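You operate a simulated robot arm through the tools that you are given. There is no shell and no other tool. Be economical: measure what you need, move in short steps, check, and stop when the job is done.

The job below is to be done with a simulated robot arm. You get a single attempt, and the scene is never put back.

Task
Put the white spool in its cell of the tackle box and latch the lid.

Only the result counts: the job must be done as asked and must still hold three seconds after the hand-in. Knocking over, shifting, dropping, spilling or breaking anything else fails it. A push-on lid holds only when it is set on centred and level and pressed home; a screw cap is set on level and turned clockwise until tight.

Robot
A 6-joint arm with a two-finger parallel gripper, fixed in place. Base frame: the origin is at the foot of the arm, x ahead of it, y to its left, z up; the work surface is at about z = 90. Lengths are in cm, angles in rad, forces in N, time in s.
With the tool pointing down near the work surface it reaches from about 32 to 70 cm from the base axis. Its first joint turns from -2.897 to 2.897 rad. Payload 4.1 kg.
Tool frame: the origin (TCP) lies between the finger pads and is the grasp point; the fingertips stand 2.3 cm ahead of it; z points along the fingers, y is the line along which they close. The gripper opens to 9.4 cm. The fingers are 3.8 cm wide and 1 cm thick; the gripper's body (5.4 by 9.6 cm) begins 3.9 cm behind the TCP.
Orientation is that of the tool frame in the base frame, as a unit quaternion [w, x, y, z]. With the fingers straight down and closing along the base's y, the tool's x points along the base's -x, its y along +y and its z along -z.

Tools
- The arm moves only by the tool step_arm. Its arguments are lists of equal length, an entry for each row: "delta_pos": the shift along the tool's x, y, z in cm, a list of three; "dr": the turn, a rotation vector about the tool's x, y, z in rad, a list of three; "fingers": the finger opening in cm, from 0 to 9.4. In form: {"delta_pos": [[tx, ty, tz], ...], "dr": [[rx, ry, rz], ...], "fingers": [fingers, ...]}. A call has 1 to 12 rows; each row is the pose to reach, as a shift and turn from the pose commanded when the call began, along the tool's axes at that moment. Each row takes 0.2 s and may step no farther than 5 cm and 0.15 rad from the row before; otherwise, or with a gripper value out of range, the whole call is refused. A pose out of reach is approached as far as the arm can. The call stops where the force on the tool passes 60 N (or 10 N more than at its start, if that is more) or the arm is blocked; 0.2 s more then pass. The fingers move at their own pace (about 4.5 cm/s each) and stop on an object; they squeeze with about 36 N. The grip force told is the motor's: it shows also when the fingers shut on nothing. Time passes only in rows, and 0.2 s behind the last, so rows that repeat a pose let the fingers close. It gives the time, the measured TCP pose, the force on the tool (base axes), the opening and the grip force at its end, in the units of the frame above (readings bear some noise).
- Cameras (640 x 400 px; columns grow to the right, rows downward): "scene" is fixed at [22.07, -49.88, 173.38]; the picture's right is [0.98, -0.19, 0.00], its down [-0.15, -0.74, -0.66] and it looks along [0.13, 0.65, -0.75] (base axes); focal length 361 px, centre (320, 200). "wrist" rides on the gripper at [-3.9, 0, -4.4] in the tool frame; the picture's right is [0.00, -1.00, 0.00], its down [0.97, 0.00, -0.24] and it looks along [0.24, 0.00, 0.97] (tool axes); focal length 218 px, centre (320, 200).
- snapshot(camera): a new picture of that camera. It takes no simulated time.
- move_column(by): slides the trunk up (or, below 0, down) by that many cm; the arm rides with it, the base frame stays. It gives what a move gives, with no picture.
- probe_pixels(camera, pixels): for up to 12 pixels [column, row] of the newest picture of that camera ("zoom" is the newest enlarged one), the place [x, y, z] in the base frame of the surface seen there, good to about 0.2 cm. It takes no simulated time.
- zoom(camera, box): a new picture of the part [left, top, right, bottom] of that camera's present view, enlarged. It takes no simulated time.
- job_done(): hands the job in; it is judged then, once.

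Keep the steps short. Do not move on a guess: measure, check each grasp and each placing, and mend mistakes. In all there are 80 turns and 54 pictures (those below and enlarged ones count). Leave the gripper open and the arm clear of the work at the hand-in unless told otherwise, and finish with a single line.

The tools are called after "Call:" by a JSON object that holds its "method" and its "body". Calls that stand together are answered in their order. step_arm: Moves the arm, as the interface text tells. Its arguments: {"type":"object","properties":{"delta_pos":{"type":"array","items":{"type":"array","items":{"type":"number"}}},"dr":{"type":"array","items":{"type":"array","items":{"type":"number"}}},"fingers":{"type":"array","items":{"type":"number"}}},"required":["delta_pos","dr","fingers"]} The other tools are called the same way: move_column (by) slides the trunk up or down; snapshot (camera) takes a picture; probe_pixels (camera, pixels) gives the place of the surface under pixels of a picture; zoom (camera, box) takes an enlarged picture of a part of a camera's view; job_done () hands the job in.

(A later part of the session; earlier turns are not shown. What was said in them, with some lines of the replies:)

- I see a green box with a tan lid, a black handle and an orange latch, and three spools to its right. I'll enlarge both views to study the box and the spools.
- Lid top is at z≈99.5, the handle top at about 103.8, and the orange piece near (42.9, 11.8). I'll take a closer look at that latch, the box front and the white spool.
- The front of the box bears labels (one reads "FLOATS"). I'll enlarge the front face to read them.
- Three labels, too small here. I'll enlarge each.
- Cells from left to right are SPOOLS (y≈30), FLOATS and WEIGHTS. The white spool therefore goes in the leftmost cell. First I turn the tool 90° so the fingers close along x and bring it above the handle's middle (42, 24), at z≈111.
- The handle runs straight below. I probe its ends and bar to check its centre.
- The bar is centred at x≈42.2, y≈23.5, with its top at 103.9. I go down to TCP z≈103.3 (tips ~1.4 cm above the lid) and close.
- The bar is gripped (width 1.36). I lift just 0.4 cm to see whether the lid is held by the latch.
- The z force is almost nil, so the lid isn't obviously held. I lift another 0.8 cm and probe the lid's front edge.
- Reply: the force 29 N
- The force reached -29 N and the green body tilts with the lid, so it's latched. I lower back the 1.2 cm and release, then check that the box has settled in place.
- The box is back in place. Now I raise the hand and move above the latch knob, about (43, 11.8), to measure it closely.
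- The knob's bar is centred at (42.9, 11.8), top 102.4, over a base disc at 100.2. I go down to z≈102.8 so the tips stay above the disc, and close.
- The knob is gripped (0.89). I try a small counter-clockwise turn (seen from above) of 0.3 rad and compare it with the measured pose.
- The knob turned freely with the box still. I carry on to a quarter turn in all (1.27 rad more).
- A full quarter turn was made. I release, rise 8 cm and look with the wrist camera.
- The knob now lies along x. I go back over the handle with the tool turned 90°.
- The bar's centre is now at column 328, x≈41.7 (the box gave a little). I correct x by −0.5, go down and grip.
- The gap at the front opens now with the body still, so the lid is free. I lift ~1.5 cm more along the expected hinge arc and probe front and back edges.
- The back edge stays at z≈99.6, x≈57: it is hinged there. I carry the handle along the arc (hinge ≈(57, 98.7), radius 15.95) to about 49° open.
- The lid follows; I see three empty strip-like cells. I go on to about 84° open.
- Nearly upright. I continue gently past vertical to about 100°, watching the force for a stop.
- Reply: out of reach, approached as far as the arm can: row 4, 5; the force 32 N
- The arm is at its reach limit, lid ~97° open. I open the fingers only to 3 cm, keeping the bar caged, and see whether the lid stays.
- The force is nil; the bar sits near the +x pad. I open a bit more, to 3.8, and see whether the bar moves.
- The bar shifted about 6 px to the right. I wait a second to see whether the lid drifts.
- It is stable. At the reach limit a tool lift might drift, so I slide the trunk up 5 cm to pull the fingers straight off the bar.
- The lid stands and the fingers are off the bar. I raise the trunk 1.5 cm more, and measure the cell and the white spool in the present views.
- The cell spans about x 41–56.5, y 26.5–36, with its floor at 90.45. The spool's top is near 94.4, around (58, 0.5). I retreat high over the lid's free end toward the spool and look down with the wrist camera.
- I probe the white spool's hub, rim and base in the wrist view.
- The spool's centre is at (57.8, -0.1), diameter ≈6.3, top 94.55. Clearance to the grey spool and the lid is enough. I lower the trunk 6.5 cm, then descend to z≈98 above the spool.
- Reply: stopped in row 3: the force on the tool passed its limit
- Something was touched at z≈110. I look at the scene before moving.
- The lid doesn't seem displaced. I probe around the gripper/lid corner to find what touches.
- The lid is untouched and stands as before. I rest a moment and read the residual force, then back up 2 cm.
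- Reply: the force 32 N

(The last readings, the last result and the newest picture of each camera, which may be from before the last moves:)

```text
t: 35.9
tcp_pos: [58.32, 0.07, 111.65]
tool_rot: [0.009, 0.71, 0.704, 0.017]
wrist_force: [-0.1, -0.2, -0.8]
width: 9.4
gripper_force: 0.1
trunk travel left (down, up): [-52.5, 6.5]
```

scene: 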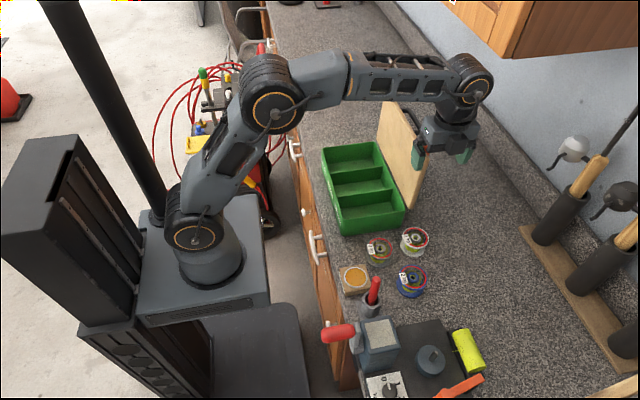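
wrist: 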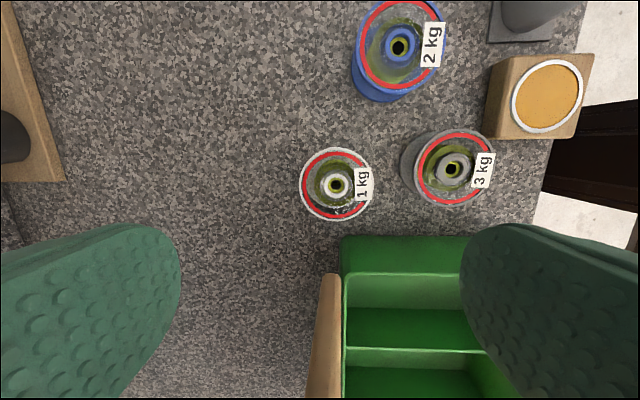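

The force was real and pushed up and toward −y. An earlier picture showed a stalk on the tool's +x side, which now points at the lid. I rise 9 cm and level the tool. Then I'll turn −90° so the stalk points to −x and grasp the spool along y.

Call:
{"method": "step_arm", "body": {"delta_pos": [[0, 0, -3], [0, 0, -6], [0, 0, -9], [0, 0, -9]], "dr": [[0.01, -0.003, -0.002], [0.02, -0.007, -0.004], [0.037, -0.011, -0.008], [0.037, -0.011, -0.008]], "fingers": [9.4, 9.4, 9.4, 9.4]}}

Call:
{"method": "step_arm", "body": {"delta_pos": [[-0.2, 0, 0], [-0.4, 0, 0], [-0.6, 0, 0], [-0.7, -0.1, 0], [-0.7, -0.2, 0], [-0.7, -0.3, 0], [-0.7, -0.4, 0], [-0.7, -0.5, 0], [-0.7, -0.5, 0], [-0.7, -0.5, 0], [-0.7, -0.5, 0], [-0.7, -0.5, 0]], "dr": [[0, 0, -0.143], [0, 0, -0.286], [0, 0, -0.428], [0, 0, -0.571], [0, 0, -0.714], [0, 0, -0.857], [0, 0, -1.0], [0, 0, -1.142], [0, 0, -1.285], [0, 0, -1.428], [0, 0, -1.5708], [0, 0, -1.5708]], "fingers": [9.4, 9.4, 9.4, 9.4, 9.4, 9.4, 9.4, 9.4, 9.4, 9.4, 9.4, 9.4]}}

Call:
{"method": "snapshot", "body": {"camera": "scene"}}

Call:
{"method": "snapshot", "body": {"camera": "wrist"}}

```text
t: 36.9
tcp_pos: [58.02, 0.03, 120.65]
tool_rot: [-0.001, 0.707, 0.707, 0.001]
wrist_force: [0.1, -0.5, -0.2]
width: 9.4
gripper_force: 0.0
trunk travel left (down, up): [-52.5, 6.5]
```

```text
t: 39.5
tcp_pos: [57.64, -0.71, 120.72]
tool_rot: [0.001, -0.001, 1.0, 0.001]
wrist_force: [1.0, 0.3, -0.1]
width: 9.4
gripper_force: 0.1
trunk travel left (down, up): [-52.5, 6.5]
```

```text
18 pictures are left
```

scene: 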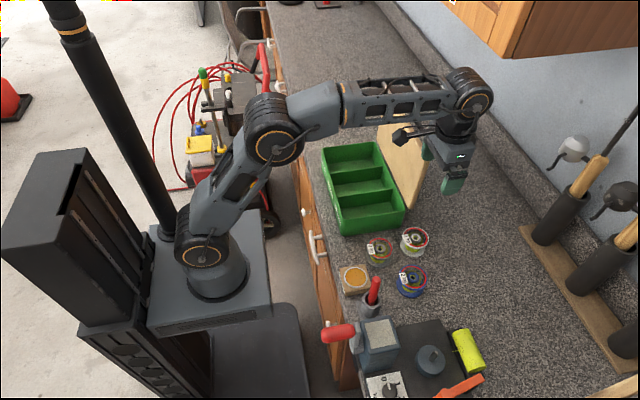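

```text
17 pictures are left
```

wrist: 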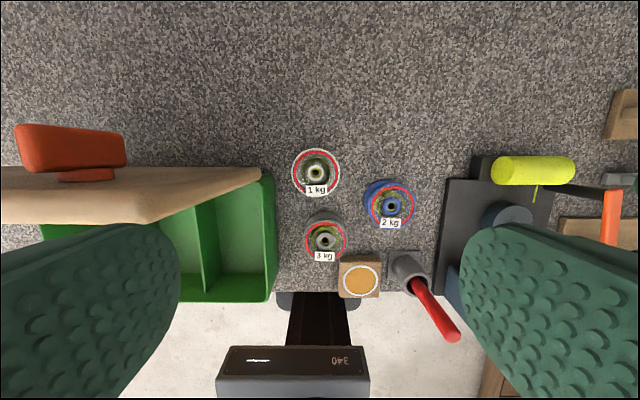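

Confirmed: the stalk now points to −x, and nothing is under it. I descend gently at (57.8, -0.5) to z≈98.

Call:
{"method": "step_arm", "body": {"delta_pos": [[-0.15, 0.2, 2.5], [-0.15, 0.2, 5], [-0.15, 0.2, 7.5], [-0.15, 0.2, 10], [-0.15, 0.2, 12.5], [-0.15, 0.2, 15], [-0.15, 0.2, 17.5], [-0.15, 0.2, 20], [-0.15, 0.2, 22], [-0.15, 0.2, 22]], "dr": [[0, 0, 0], [0, 0, 0], [0, 0, 0], [0, 0, 0], [0, 0, 0], [0, 0, 0], [0, 0, 0], [0, 0, 0], [0, 0, 0], [0, 0, 0]], "fingers": [9.4, 9.4, 9.4, 9.4, 9.4, 9.4, 9.4, 9.4, 9.4, 9.4]}}

Call:
{"method": "snapshot", "body": {"camera": "wrist"}}

```text
t: 41.6
tcp_pos: [57.87, -0.37, 98.74]
tool_rot: [0.0, 0.002, 1.0, 0.001]
wrist_force: [0.8, 0.7, -0.4]
width: 9.42
gripper_force: 0.1
trunk travel left (down, up): [-52.5, 6.5]
```

```text
16 pictures are left
```

wrist: 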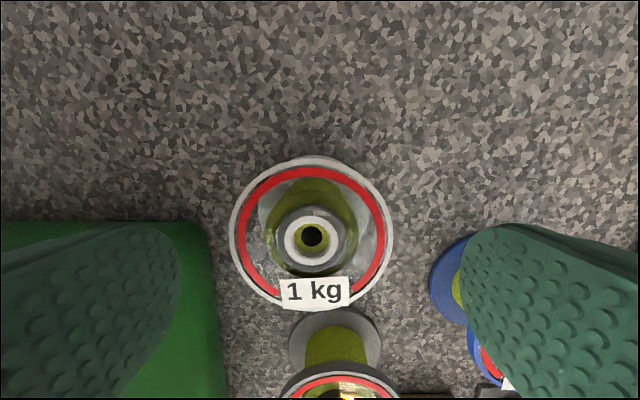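

I probe the rim and the blue spool near the right finger.

Call:
{"method": "probe_pixels", "body": {"camera": "wrist", "pixels": [[235, 230], [388, 230], [312, 160], [290, 305], [435, 280], [465, 245], [200, 235], [225, 390]]}}

```text
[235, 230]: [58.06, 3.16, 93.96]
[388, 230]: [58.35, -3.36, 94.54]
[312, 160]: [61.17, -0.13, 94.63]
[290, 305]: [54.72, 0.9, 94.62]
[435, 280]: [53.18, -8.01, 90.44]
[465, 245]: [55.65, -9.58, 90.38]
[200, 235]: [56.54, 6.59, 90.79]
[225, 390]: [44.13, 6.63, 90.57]
```

Spool centre is (57.95, -0.1); everything around is clear. I go down to z≈93.6 and close.

Call:
{"method": "step_arm", "body": {"delta_pos": [[-0.1, 0.2, 2.5], [-0.1, 0.2, 5.1], [-0.1, 0.2, 5.1], [-0.1, 0.2, 5.1], [-0.1, 0.2, 5.1], [-0.1, 0.2, 5.1]], "dr": [[0, 0, 0], [0, 0, 0], [0, 0, 0], [0, 0, 0], [0, 0, 0], [0, 0, 0]], "fingers": [9.4, 9.4, 7.5, 5.8, 5.8, 5.8]}}

```text
t: 43.0
tcp_pos: [57.93, -0.27, 93.66]
tool_rot: [0.0, 0.0, 1.0, 0.001]
wrist_force: [-0.1, -0.3, 1.5]
width: 6.67
gripper_force: 35.9
trunk travel left (down, up): [-52.5, 6.5]
```

Gripped at 6.67. I lift to z≈107, then move back to x≈49, clear of the lid.

Call:
{"method": "step_arm", "body": {"delta_pos": [[0, 0, -1.5], [0, 0, -4], [0, 0, -7], [0, 0, -10], [0, 0, -13], [2, 0, -13.5], [4.5, 0, -13.5], [7, 0, -13.5], [9, 0, -13.5], [9, 0, -13.5]], "dr": [[0, 0, 0], [0, 0, 0], [0, 0, 0], [0, 0, 0], [0, 0, 0], [0, 0, 0], [0, 0, 0], [0, 0, 0], [0, 0, 0], [0, 0, 0]], "fingers": [5.8, 5.8, 5.8, 5.8, 5.8, 5.8, 5.8, 5.8, 5.8, 5.8]}}

Call:
{"method": "snapshot", "body": {"camera": "scene"}}

```text
t: 45.2
tcp_pos: [48.65, 0.02, 107.09]
tool_rot: [0.0, 0.001, 1.0, 0.001]
wrist_force: [0.1, -0.8, -0.6]
width: 6.64
gripper_force: 36.2
trunk travel left (down, up): [-52.5, 6.5]
```

```text
15 pictures are left
```

scene: 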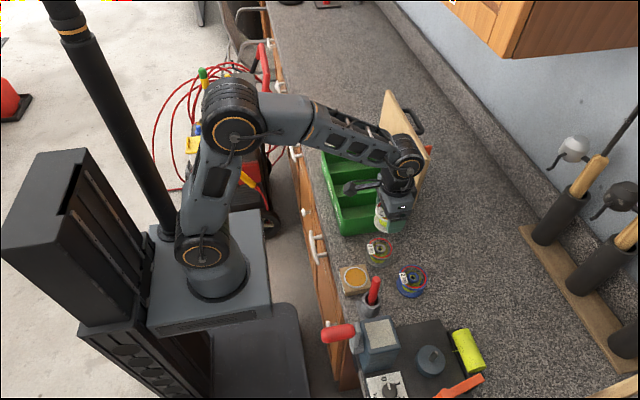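

The spool hangs level in the gripper. I move to y≈31.3 over the SPOOLS cell, turning the tool +90° on the way.

Call:
{"method": "step_arm", "body": {"delta_pos": [[0, 2.85, 0], [0, 5.7, 0], [0, 8.55, 0], [0, 11.4, 0], [0, 14.2, 0], [0, 17.1, 0], [0, 19.9, 0], [0, 22.8, 0], [0, 25.6, 0], [0, 28.5, 0], [0, 31.3, 0], [0, 31.3, 0]], "dr": [[0, 0, 0.143], [0, 0, 0.286], [0, 0, 0.428], [0, 0, 0.571], [0, 0, 0.714], [0, 0, 0.857], [0, 0, 1.0], [0, 0, 1.142], [0, 0, 1.285], [0, 0, 1.428], [0, 0, 1.5708], [0, 0, 1.5708]], "fingers": [5.8, 5.8, 5.8, 5.8, 5.8, 5.8, 5.8, 5.8, 5.8, 5.8, 5.8, 5.8]}}

Call:
{"method": "snapshot", "body": {"camera": "wrist"}}

Call:
{"method": "probe_pixels", "body": {"camera": "wrist", "pixels": [[320, 60], [320, 100], [320, 130], [320, 20], [250, 150], [390, 150]]}}

Call:
{"method": "snapshot", "body": {"camera": "scene"}}

```text
t: 47.9
tcp_pos: [48.88, 31.01, 106.92]
tool_rot: [0.0, 0.708, 0.706, 0.001]
wrist_force: [-0.5, 1.1, -0.4]
width: 6.64
gripper_force: 36.0
trunk travel left (down, up): [-52.5, 6.5]
```

```text
14 pictures are left
```

wrist: 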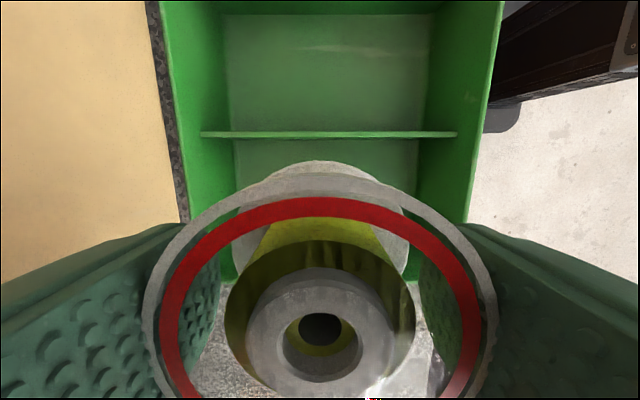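

```text
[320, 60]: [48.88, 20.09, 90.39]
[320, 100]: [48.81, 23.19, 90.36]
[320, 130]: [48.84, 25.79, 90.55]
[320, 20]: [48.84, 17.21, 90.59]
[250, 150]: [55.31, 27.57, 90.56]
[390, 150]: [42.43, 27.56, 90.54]
```

```text
13 pictures are left
```

scene: 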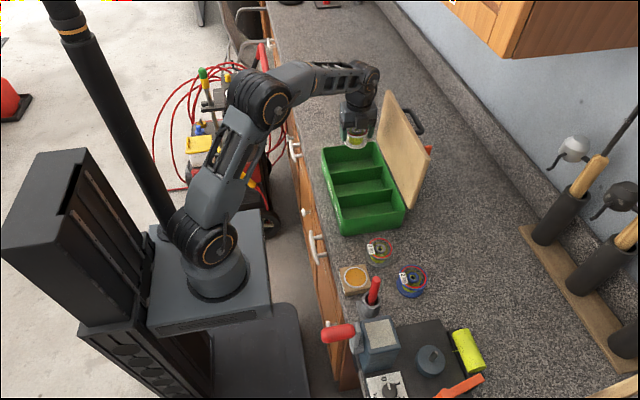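

The spool is centred over the cell: TCP (48.9, 31.0), with the cell y 26.5–35.8. I lower it 12.4 cm, slowly at the end.

Call:
{"method": "step_arm", "body": {"delta_pos": [[0.1, 0, 2.5], [0.1, 0, 5], [0.1, 0, 7.5], [0.1, 0, 10], [0.1, 0, 11.5], [0.1, 0, 12.1], [0.1, 0, 12.4], [0.1, 0, 12.4]], "dr": [[0, 0, 0], [0, 0, 0], [0, 0, 0], [0, 0, 0], [0, 0, 0], [0, 0, 0], [0, 0, 0], [0, 0, 0]], "fingers": [5.8, 5.8, 5.8, 5.8, 5.8, 5.8, 5.8, 5.8]}}

Call:
{"method": "zoom", "body": {"camera": "scene", "box": [310, 90, 440, 240]}}

```text
t: 49.6
tcp_pos: [48.85, 30.95, 94.74]
tool_rot: [0.0, 0.708, 0.707, 0.001]
wrist_force: [0.2, -0.6, -0.6]
width: 6.64
gripper_force: 35.7
trunk travel left (down, up): [-52.5, 6.5]
```

```text
2.67 times, centred on (375, 165) of scene
```

zoom: 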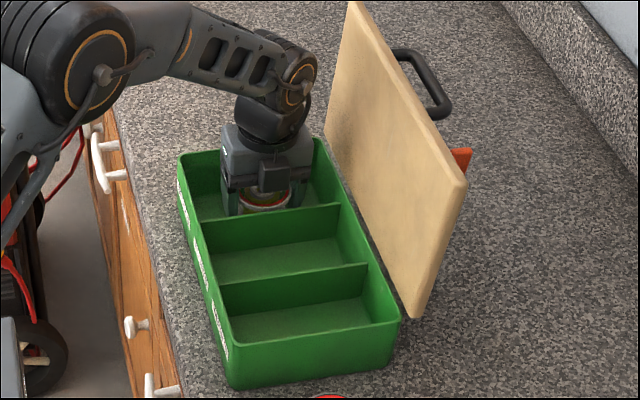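

It is inside the cell with no contact yet (spool base ≈91.1). I go down 0.5 cm more, then open to 8.2.

Call:
{"method": "step_arm", "body": {"delta_pos": [[0, 0, 0.25], [0, 0, 0.5], [0, 0, 0.5], [0, 0, 0.5], [0, 0, 0.5], [0, 0, 0.5]], "dr": [[0, 0, 0], [0, 0, 0], [0, 0, 0], [0, 0, 0], [0, 0, 0], [0, 0, 0]], "fingers": [5.8, 5.8, 6.8, 7.6, 8.4, 8.4]}}

Call:
{"method": "step_arm", "body": {"delta_pos": [[0, 0, -1.5], [0, 0, -4], [0, 0, -7], [0, 0, -10], [0, 0, -12], [0, 0, -12]], "dr": [[0, 0, 0], [0, 0, 0], [0, 0, 0], [0, 0, 0], [0, 0, 0], [0, 0, 0]], "fingers": [8.4, 8.4, 8.4, 8.4, 8.4, 8.4]}}

Call:
{"method": "snapshot", "body": {"camera": "wrist"}}

Call:
{"method": "probe_pixels", "body": {"camera": "wrist", "pixels": [[320, 250], [320, 300]]}}

```text
t: 51.0
tcp_pos: [48.9, 31.17, 94.08]
tool_rot: [0.0, 0.708, 0.706, 0.001]
wrist_force: [-0.3, 0.7, -0.1]
width: 8.4
gripper_force: 0.0
trunk travel left (down, up): [-52.5, 6.5]
```

```text
t: 52.5
tcp_pos: [48.87, 31.29, 106.07]
tool_rot: [0.0, 0.708, 0.706, 0.002]
wrist_force: [0.3, 0.2, 0.7]
width: 8.4
gripper_force: 0.0
trunk travel left (down, up): [-52.5, 6.5]
```

```text
11 pictures are left
```

wrist: 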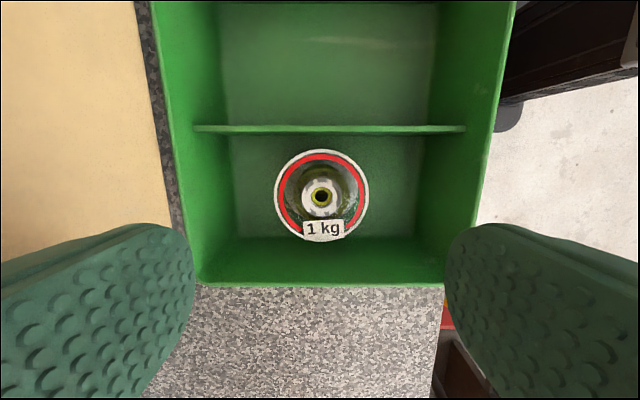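

```text
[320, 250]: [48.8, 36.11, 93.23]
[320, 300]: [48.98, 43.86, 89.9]
```

The white spool stands upright in the SPOOLS cell. Next, the lid: I raise the trunk 6.5 and the hand, then check the handle's position before going behind the lid.

Call:
{"method": "move_column", "body": {"by": 6.5}}

Call:
{"method": "step_arm", "body": {"delta_pos": [[0, 0, -3], [0, 0, -6], [0, 0, -9], [0, 0, -9.5], [0, 0, -9.5]], "dr": [[0, 0, 0], [0, 0, 0], [0, 0, 0], [0, 0, 0], [0, 0, 0]], "fingers": [7, 5, 3.8, 3.8, 3.8]}}

Call:
{"method": "zoom", "body": {"camera": "scene", "box": [350, 70, 450, 170]}}

```text
t: 53.5
tcp_pos: [48.89, 31.42, 112.58]
tool_rot: [0.0, 0.708, 0.706, 0.002]
wrist_force: [1.1, 0.3, -0.4]
width: 8.4
gripper_force: 0.0
trunk travel left (down, up): [-59.0, 0.0]
```

```text
t: 54.7
tcp_pos: [48.92, 31.35, 122.18]
tool_rot: [0.0, 0.708, 0.707, 0.001]
wrist_force: [-0.2, -0.1, -0.6]
width: 3.8
gripper_force: 0.1
trunk travel left (down, up): [-59.0, 0.0]
```

```text
4.00 times, centred on (400, 120) of scene
```

zoom: 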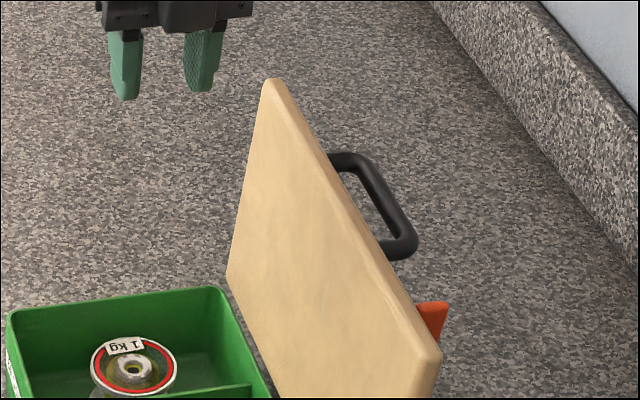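

I probe the handle bar and the lid's top edge.

Call:
{"method": "probe_pixels", "body": {"camera": "zoom", "pixels": [[365, 165], [378, 183], [388, 200], [400, 222], [330, 165], [345, 190], [365, 218], [384, 192]]}}

```text
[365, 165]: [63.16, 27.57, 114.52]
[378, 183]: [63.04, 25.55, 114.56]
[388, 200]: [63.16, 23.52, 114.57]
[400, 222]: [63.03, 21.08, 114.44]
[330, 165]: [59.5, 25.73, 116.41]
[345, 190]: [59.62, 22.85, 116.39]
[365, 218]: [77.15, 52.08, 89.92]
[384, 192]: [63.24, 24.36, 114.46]
```

Bar: x≈63.1, top z 114.5; the lid's outer edge is at x 59.6. I move over the bar at (62.95, 22) with a 3.2 cm opening, at z≈121.

Call:
{"method": "step_arm", "body": {"delta_pos": [[-1.5, 2.4, 0], [-3, 4.8, 0], [-4.7, 7.2, 0], [-6.3, 9.6, 0], [-7.9, 12, 0], [-9.35, 14.05, 0], [-9.35, 14.05, 1.2], [-9.35, 14.05, 1.2]], "dr": [[0, 0, 0], [0, 0, 0], [0, 0, 0], [0, 0, 0], [0, 0, 0], [0, 0, 0], [0, 0, 0], [0, 0, 0]], "fingers": [3.2, 3.2, 3.2, 3.2, 3.2, 3.2, 3.2, 3.2]}}

Call:
{"method": "snapshot", "body": {"camera": "wrist"}}

```text
t: 56.5
tcp_pos: [63.15, 21.82, 120.88]
tool_rot: [0.0, 0.708, 0.707, 0.0]
wrist_force: [-0.2, -0.5, 0.3]
width: 3.22
gripper_force: 0.1
trunk travel left (down, up): [-59.0, 0.0]
```

```text
9 pictures are left
```

wrist: 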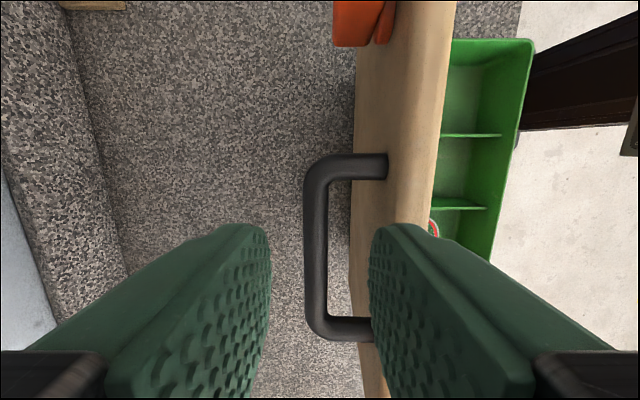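

The bar is centred between the fingers (column ≈316). I lower the trunk 7 cm to bring the fingers around it.

Call:
{"method": "move_column", "body": {"by": -7}}

Call:
{"method": "step_arm", "body": {"delta_pos": [[0, 0, 0], [0, 0, 0], [0, 0, 0], [0, 0, 0]], "dr": [[0, 0, 0], [0, 0, 0], [0, 0, 0], [0, 0, 0]], "fingers": [2, 0.5, 0.5, 0.5]}}

```text
t: 57.6
tcp_pos: [63.0, 21.86, 113.92]
tool_rot: [0.0, 0.708, 0.706, 0.001]
wrist_force: [0.1, 0.1, -0.1]
width: 3.2
gripper_force: 0.1
trunk travel left (down, up): [-52.0, 7.0]
```

```text
t: 58.6
tcp_pos: [63.06, 21.96, 114.04]
tool_rot: [0.0, 0.709, 0.706, 0.001]
wrist_force: [2.1, 2.0, 4.1]
width: 1.36
gripper_force: 35.7
trunk travel left (down, up): [-52.0, 7.0]
```

Gripped at 1.36. I bring the lid back along the arc (hinge ≈(57.2, 98.9), radius 16.05), to about half closed.

Call:
{"method": "step_arm", "body": {"delta_pos": [[0, -1, -0.3], [0, -1.98, -0.52], [0, -3.9, -0.88], [0, -5.86, -1.0], [0, -7.82, -0.88], [0, -9.74, -0.52], [0, -11.6, 0.07], [0, -13.39, 0.88], [0, -15.07, 1.9], [0, -15.07, 1.9]], "dr": [[0, 0, 0], [0, 0, 0], [0, 0, 0], [0, 0, 0], [0, 0, 0], [0, 0, 0], [0, 0, 0], [0, 0, 0], [0, 0, 0], [0, 0, 0]], "fingers": [0.5, 0.5, 0.5, 0.5, 0.5, 0.5, 0.5, 0.5, 0.5, 0.5]}}

```text
t: 60.8
tcp_pos: [47.98, 21.93, 112.02]
tool_rot: [-0.001, 0.708, 0.706, 0.0]
wrist_force: [2.0, 2.2, 0.4]
width: 1.37
gripper_force: 35.5
trunk travel left (down, up): [-52.0, 7.0]
```

The forces are small. I continue down to nearly closed, slowing near the end.

Call:
{"method": "step_arm", "body": {"delta_pos": [[0, -1.53, 1.22], [0, -2.9, 2.62], [0, -4.1, 4.17], [0, -4.96, 5.61], [0, -5.67, 7.14], [0, -6.05, 8.19], [0, -6.2, 8.7], [0, -6.25, 8.95], [0, -6.25, 8.95]], "dr": [[0, 0, 0], [0, 0, 0], [0, 0, 0], [0, 0, 0], [0, 0, 0], [0, 0, 0], [0, 0, 0], [0, 0, 0], [0, 0, 0]], "fingers": [0.5, 0.5, 0.5, 0.5, 0.5, 0.5, 0.5, 0.5, 0.5]}}

Call:
{"method": "zoom", "body": {"camera": "scene", "box": [316, 130, 426, 240]}}

Call:
{"method": "probe_pixels", "body": {"camera": "zoom", "pixels": [[222, 312], [250, 225], [220, 290], [226, 318], [240, 230], [280, 215], [232, 316]]}}

```text
t: 62.8
tcp_pos: [41.65, 22.01, 103.05]
tool_rot: [0.0, 0.708, 0.707, 0.001]
wrist_force: [1.0, -3.0, 0.6]
width: 1.36
gripper_force: 36.2
trunk travel left (down, up): [-52.0, 7.0]
```

```text
3.64 times, centred on (371, 185) of scene
```

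zoom: 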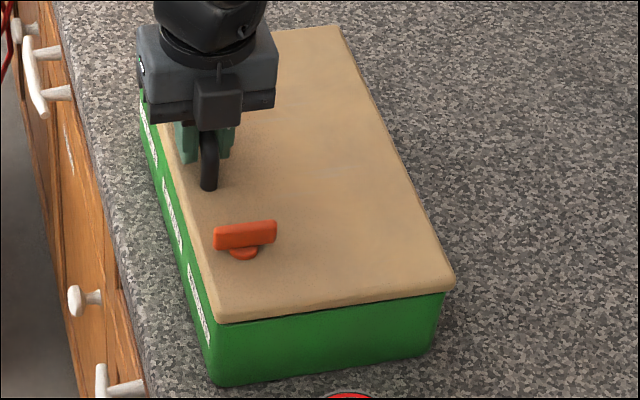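

```text
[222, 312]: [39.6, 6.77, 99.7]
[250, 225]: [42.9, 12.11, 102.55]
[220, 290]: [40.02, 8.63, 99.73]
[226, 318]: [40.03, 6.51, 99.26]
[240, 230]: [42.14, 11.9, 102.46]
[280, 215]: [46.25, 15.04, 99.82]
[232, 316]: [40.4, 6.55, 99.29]
```

The lid is down (front top ≈99.7, was 99.5). I press a further 0.3 cm gently, then open, rise and look at the knob.

Call:
{"method": "step_arm", "body": {"delta_pos": [[0, 0, 0.15], [0, 0, 0.3], [0, 0, 0.3], [0, 0, 0.1], [0, 0, 0.1], [0, 0, 0.1], [0, 0, -3], [0, 0, -6.5], [-4, 0.3, -6.5], [-8, 0.6, -6.5], [-10.2, 0.9, -6.5], [-10.2, 0.9, -6.5]], "dr": [[0, 0, 0], [0, 0, 0], [0, 0, 0], [0, 0, 0], [0, 0, 0], [0, 0, 0], [0, 0, 0], [0, 0, 0], [0, 0, 0], [0, 0, 0], [0, 0, 0], [0, 0, 0]], "fingers": [0.5, 0.5, 0.5, 1.6, 3, 4, 4, 4, 3.5, 3.5, 3.5, 3.5]}}

Call:
{"method": "snapshot", "body": {"camera": "wrist"}}

```text
t: 65.4
tcp_pos: [42.38, 11.72, 109.52]
tool_rot: [0.0, 0.708, 0.706, 0.001]
wrist_force: [-0.7, -0.2, 0.4]
width: 3.53
gripper_force: 0.0
trunk travel left (down, up): [-52.0, 7.0]
```

```text
7 pictures are left
```

wrist: 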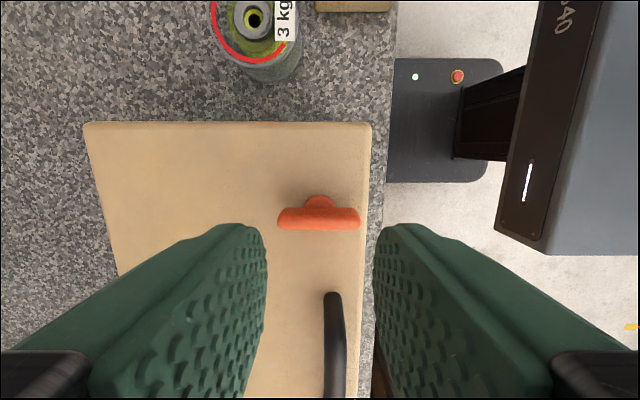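

Call:
{"method": "probe_pixels", "body": {"camera": "wrist", "pixels": [[281, 218], [357, 218], [320, 213], [320, 226], [319, 218], [319, 200], [365, 130], [100, 130], [333, 300]]}}

```text
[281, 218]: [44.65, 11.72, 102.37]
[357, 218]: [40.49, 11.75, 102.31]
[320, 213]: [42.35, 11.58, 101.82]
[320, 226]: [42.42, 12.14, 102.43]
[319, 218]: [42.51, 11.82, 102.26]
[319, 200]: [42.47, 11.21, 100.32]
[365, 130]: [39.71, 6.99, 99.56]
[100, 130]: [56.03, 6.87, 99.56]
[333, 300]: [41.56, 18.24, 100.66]
```

The knob bar lies along x, centred at (42.55, 11.85), with the lid at 99.56. I turn the tool −90° above it, then descend and grip.

Call:
{"method": "step_arm", "body": {"delta_pos": [[0.15, 0.15, 0], [0.15, 0.15, 0], [0.15, 0.15, 0], [0.15, 0.15, 0], [0.15, 0.15, 0], [0.15, 0.15, 0], [0.15, 0.15, 0], [0.15, 0.15, 0], [0.15, 0.15, 0], [0.15, 0.15, 0], [0.15, 0.15, 0], [0.15, 0.15, 0]], "dr": [[0, 0, -0.143], [0, 0, -0.286], [0, 0, -0.428], [0, 0, -0.571], [0, 0, -0.714], [0, 0, -0.857], [0, 0, -1.0], [0, 0, -1.142], [0, 0, -1.285], [0, 0, -1.428], [0, 0, -1.5708], [0, 0, -1.5708]], "fingers": [3, 3, 3, 3, 3, 3, 3, 3, 3, 3, 3, 3]}}

Call:
{"method": "step_arm", "body": {"delta_pos": [[0, 0, 3], [0, 0, 6], [0, 0, 6.75], [0, 0, 6.75], [0, 0, 6.75], [0, 0, 6.75]], "dr": [[0, 0, 0], [0, 0, 0], [0, 0, 0], [0, 0, 0], [0, 0, 0], [0, 0, 0]], "fingers": [3, 3, 3, 1.5, 0.3, 0.3]}}

```text
t: 68.0
tcp_pos: [42.83, 11.86, 109.56]
tool_rot: [0.0, 0.0, 1.0, 0.001]
wrist_force: [0.4, -0.4, -0.7]
width: 3.01
gripper_force: 0.0
trunk travel left (down, up): [-52.0, 7.0]
```

```text
t: 69.4
tcp_pos: [42.69, 12.1, 102.68]
tool_rot: [0.002, 0.0, 1.0, 0.001]
wrist_force: [0.7, 12.2, -0.1]
width: 0.93
gripper_force: 36.2
trunk travel left (down, up): [-52.0, 7.0]
```

Gripped (0.93), with a slight side load of 12 N. I ease it with a small shift and turn the knob back clockwise a quarter turn.

Call:
{"method": "step_arm", "body": {"delta_pos": [[0.05, 0.2, 0], [0.1, 0.2, 0], [0.1, 0.2, 0], [0.1, 0.2, 0], [0.1, 0.2, 0], [0.1, 0.2, 0], [0.1, 0.2, 0], [0.1, 0.2, 0], [0.1, 0.2, 0], [0.1, 0.2, 0], [0.1, 0.2, 0], [0.1, 0.2, 0]], "dr": [[0, 0, 0.143], [0, 0, 0.286], [0, 0, 0.428], [0, 0, 0.571], [0, 0, 0.714], [0, 0, 0.857], [0, 0, 1.0], [0, 0, 1.142], [0, 0, 1.285], [0, 0, 1.428], [0, 0, 1.5708], [0, 0, 1.5708]], "fingers": [0.3, 0.3, 0.3, 0.3, 0.3, 0.3, 0.3, 0.3, 0.3, 0.3, 0.3, 0.3]}}

Call:
{"method": "zoom", "body": {"camera": "scene", "box": [316, 130, 426, 240]}}

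```text
t: 72.0
tcp_pos: [42.59, 11.92, 102.86]
tool_rot: [0.0, 0.708, 0.706, 0.002]
wrist_force: [-5.4, -11.7, 1.7]
width: 0.87
gripper_force: 35.7
trunk travel left (down, up): [-52.0, 7.0]
```

```text
3.64 times, centred on (371, 185) of scene
```

zoom: 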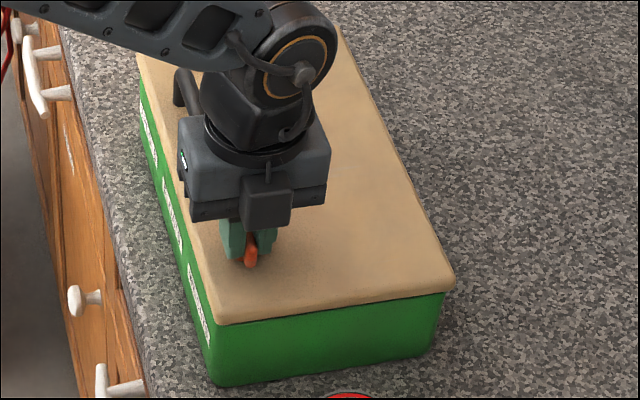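

The knob is back along y. I release, rise and check its angle and the lid from above.

Call:
{"method": "step_arm", "body": {"delta_pos": [[0, 0, 0], [0, 0, 0], [0, 0, 0], [0, 0, -3], [0, 0, -7], [0, 0, -7]], "dr": [[0, 0, 0], [0, 0, 0], [0, 0, 0], [0, 0, 0], [0, 0, 0], [0, 0, 0]], "fingers": [1.5, 2.5, 3.5, 3.5, 3.5, 3.5]}}

Call:
{"method": "snapshot", "body": {"camera": "wrist"}}

Call:
{"method": "probe_pixels", "body": {"camera": "wrist", "pixels": [[320, 185], [320, 215], [320, 245], [365, 130], [100, 130], [355, 320], [333, 310]]}}

```text
t: 73.4
tcp_pos: [42.57, 12.17, 109.8]
tool_rot: [-0.001, 0.708, 0.706, 0.001]
wrist_force: [-0.6, -0.3, 0.7]
width: 3.5
gripper_force: 0.0
trunk travel left (down, up): [-52.0, 7.0]
```

```text
5 pictures are left
```

wrist: 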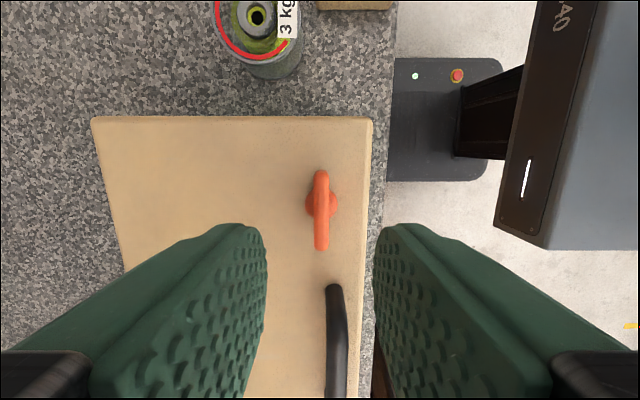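

```text
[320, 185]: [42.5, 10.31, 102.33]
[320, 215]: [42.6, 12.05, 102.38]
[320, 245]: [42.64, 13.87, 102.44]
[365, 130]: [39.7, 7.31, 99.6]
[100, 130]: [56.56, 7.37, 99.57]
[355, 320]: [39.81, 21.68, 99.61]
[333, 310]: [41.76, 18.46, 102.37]
```

The knob lies along y as in the original latched state, and the lid is flat at z≈99.6. I move the arm up and away, gripper open, and take a last look.

Call:
{"method": "step_arm", "body": {"delta_pos": [[0, 0, -4], [0, 0, -8], [0, -2, -12], [0, -5, -15], [0, -8, -17], [0, -8, -17]], "dr": [[0, 0, 0], [0, 0, 0], [0, 0, 0], [0, 0, 0], [0, 0, 0], [0, 0, 0]], "fingers": [5, 7, 9, 9, 9, 9]}}

Call:
{"method": "snapshot", "body": {"camera": "scene"}}

Call:
{"method": "zoom", "body": {"camera": "scene", "box": [310, 120, 450, 300]}}

```text
t: 74.8
tcp_pos: [34.81, 12.13, 126.78]
tool_rot: [-0.001, 0.707, 0.707, 0.001]
wrist_force: [-0.1, -0.4, 0.2]
width: 9.01
gripper_force: 0.2
trunk travel left (down, up): [-52.0, 7.0]
```

```text
4 pictures are left
```

scene: 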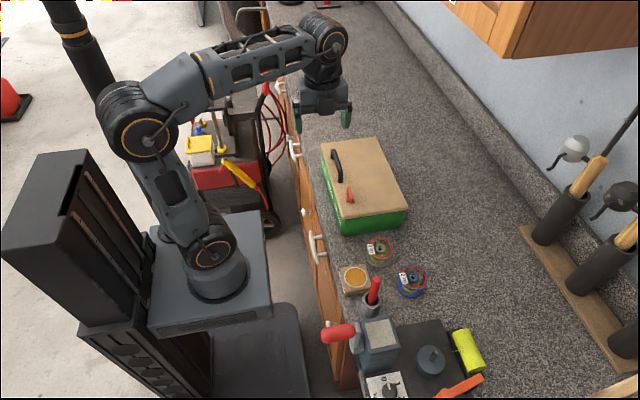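

```text
2.22 times, centred on (380, 210) of scene
```

zoom: 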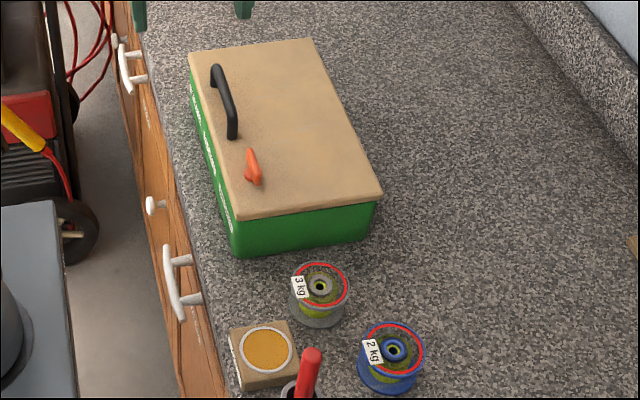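

The lid is closed with the knob in its latched position. The other spools and items stand where they were, and the arm is clear. I hand in.

Call:
{"method": "job_done", "body": {}}

```text
The job is handed in.
```

The white spool is upright in the SPOOLS cell, and the lid is closed with the latch knob turned back to its starting, latched position. I didn't pull on the lid afterwards to test the latch, and the box shifted about half a centimetre during the work.
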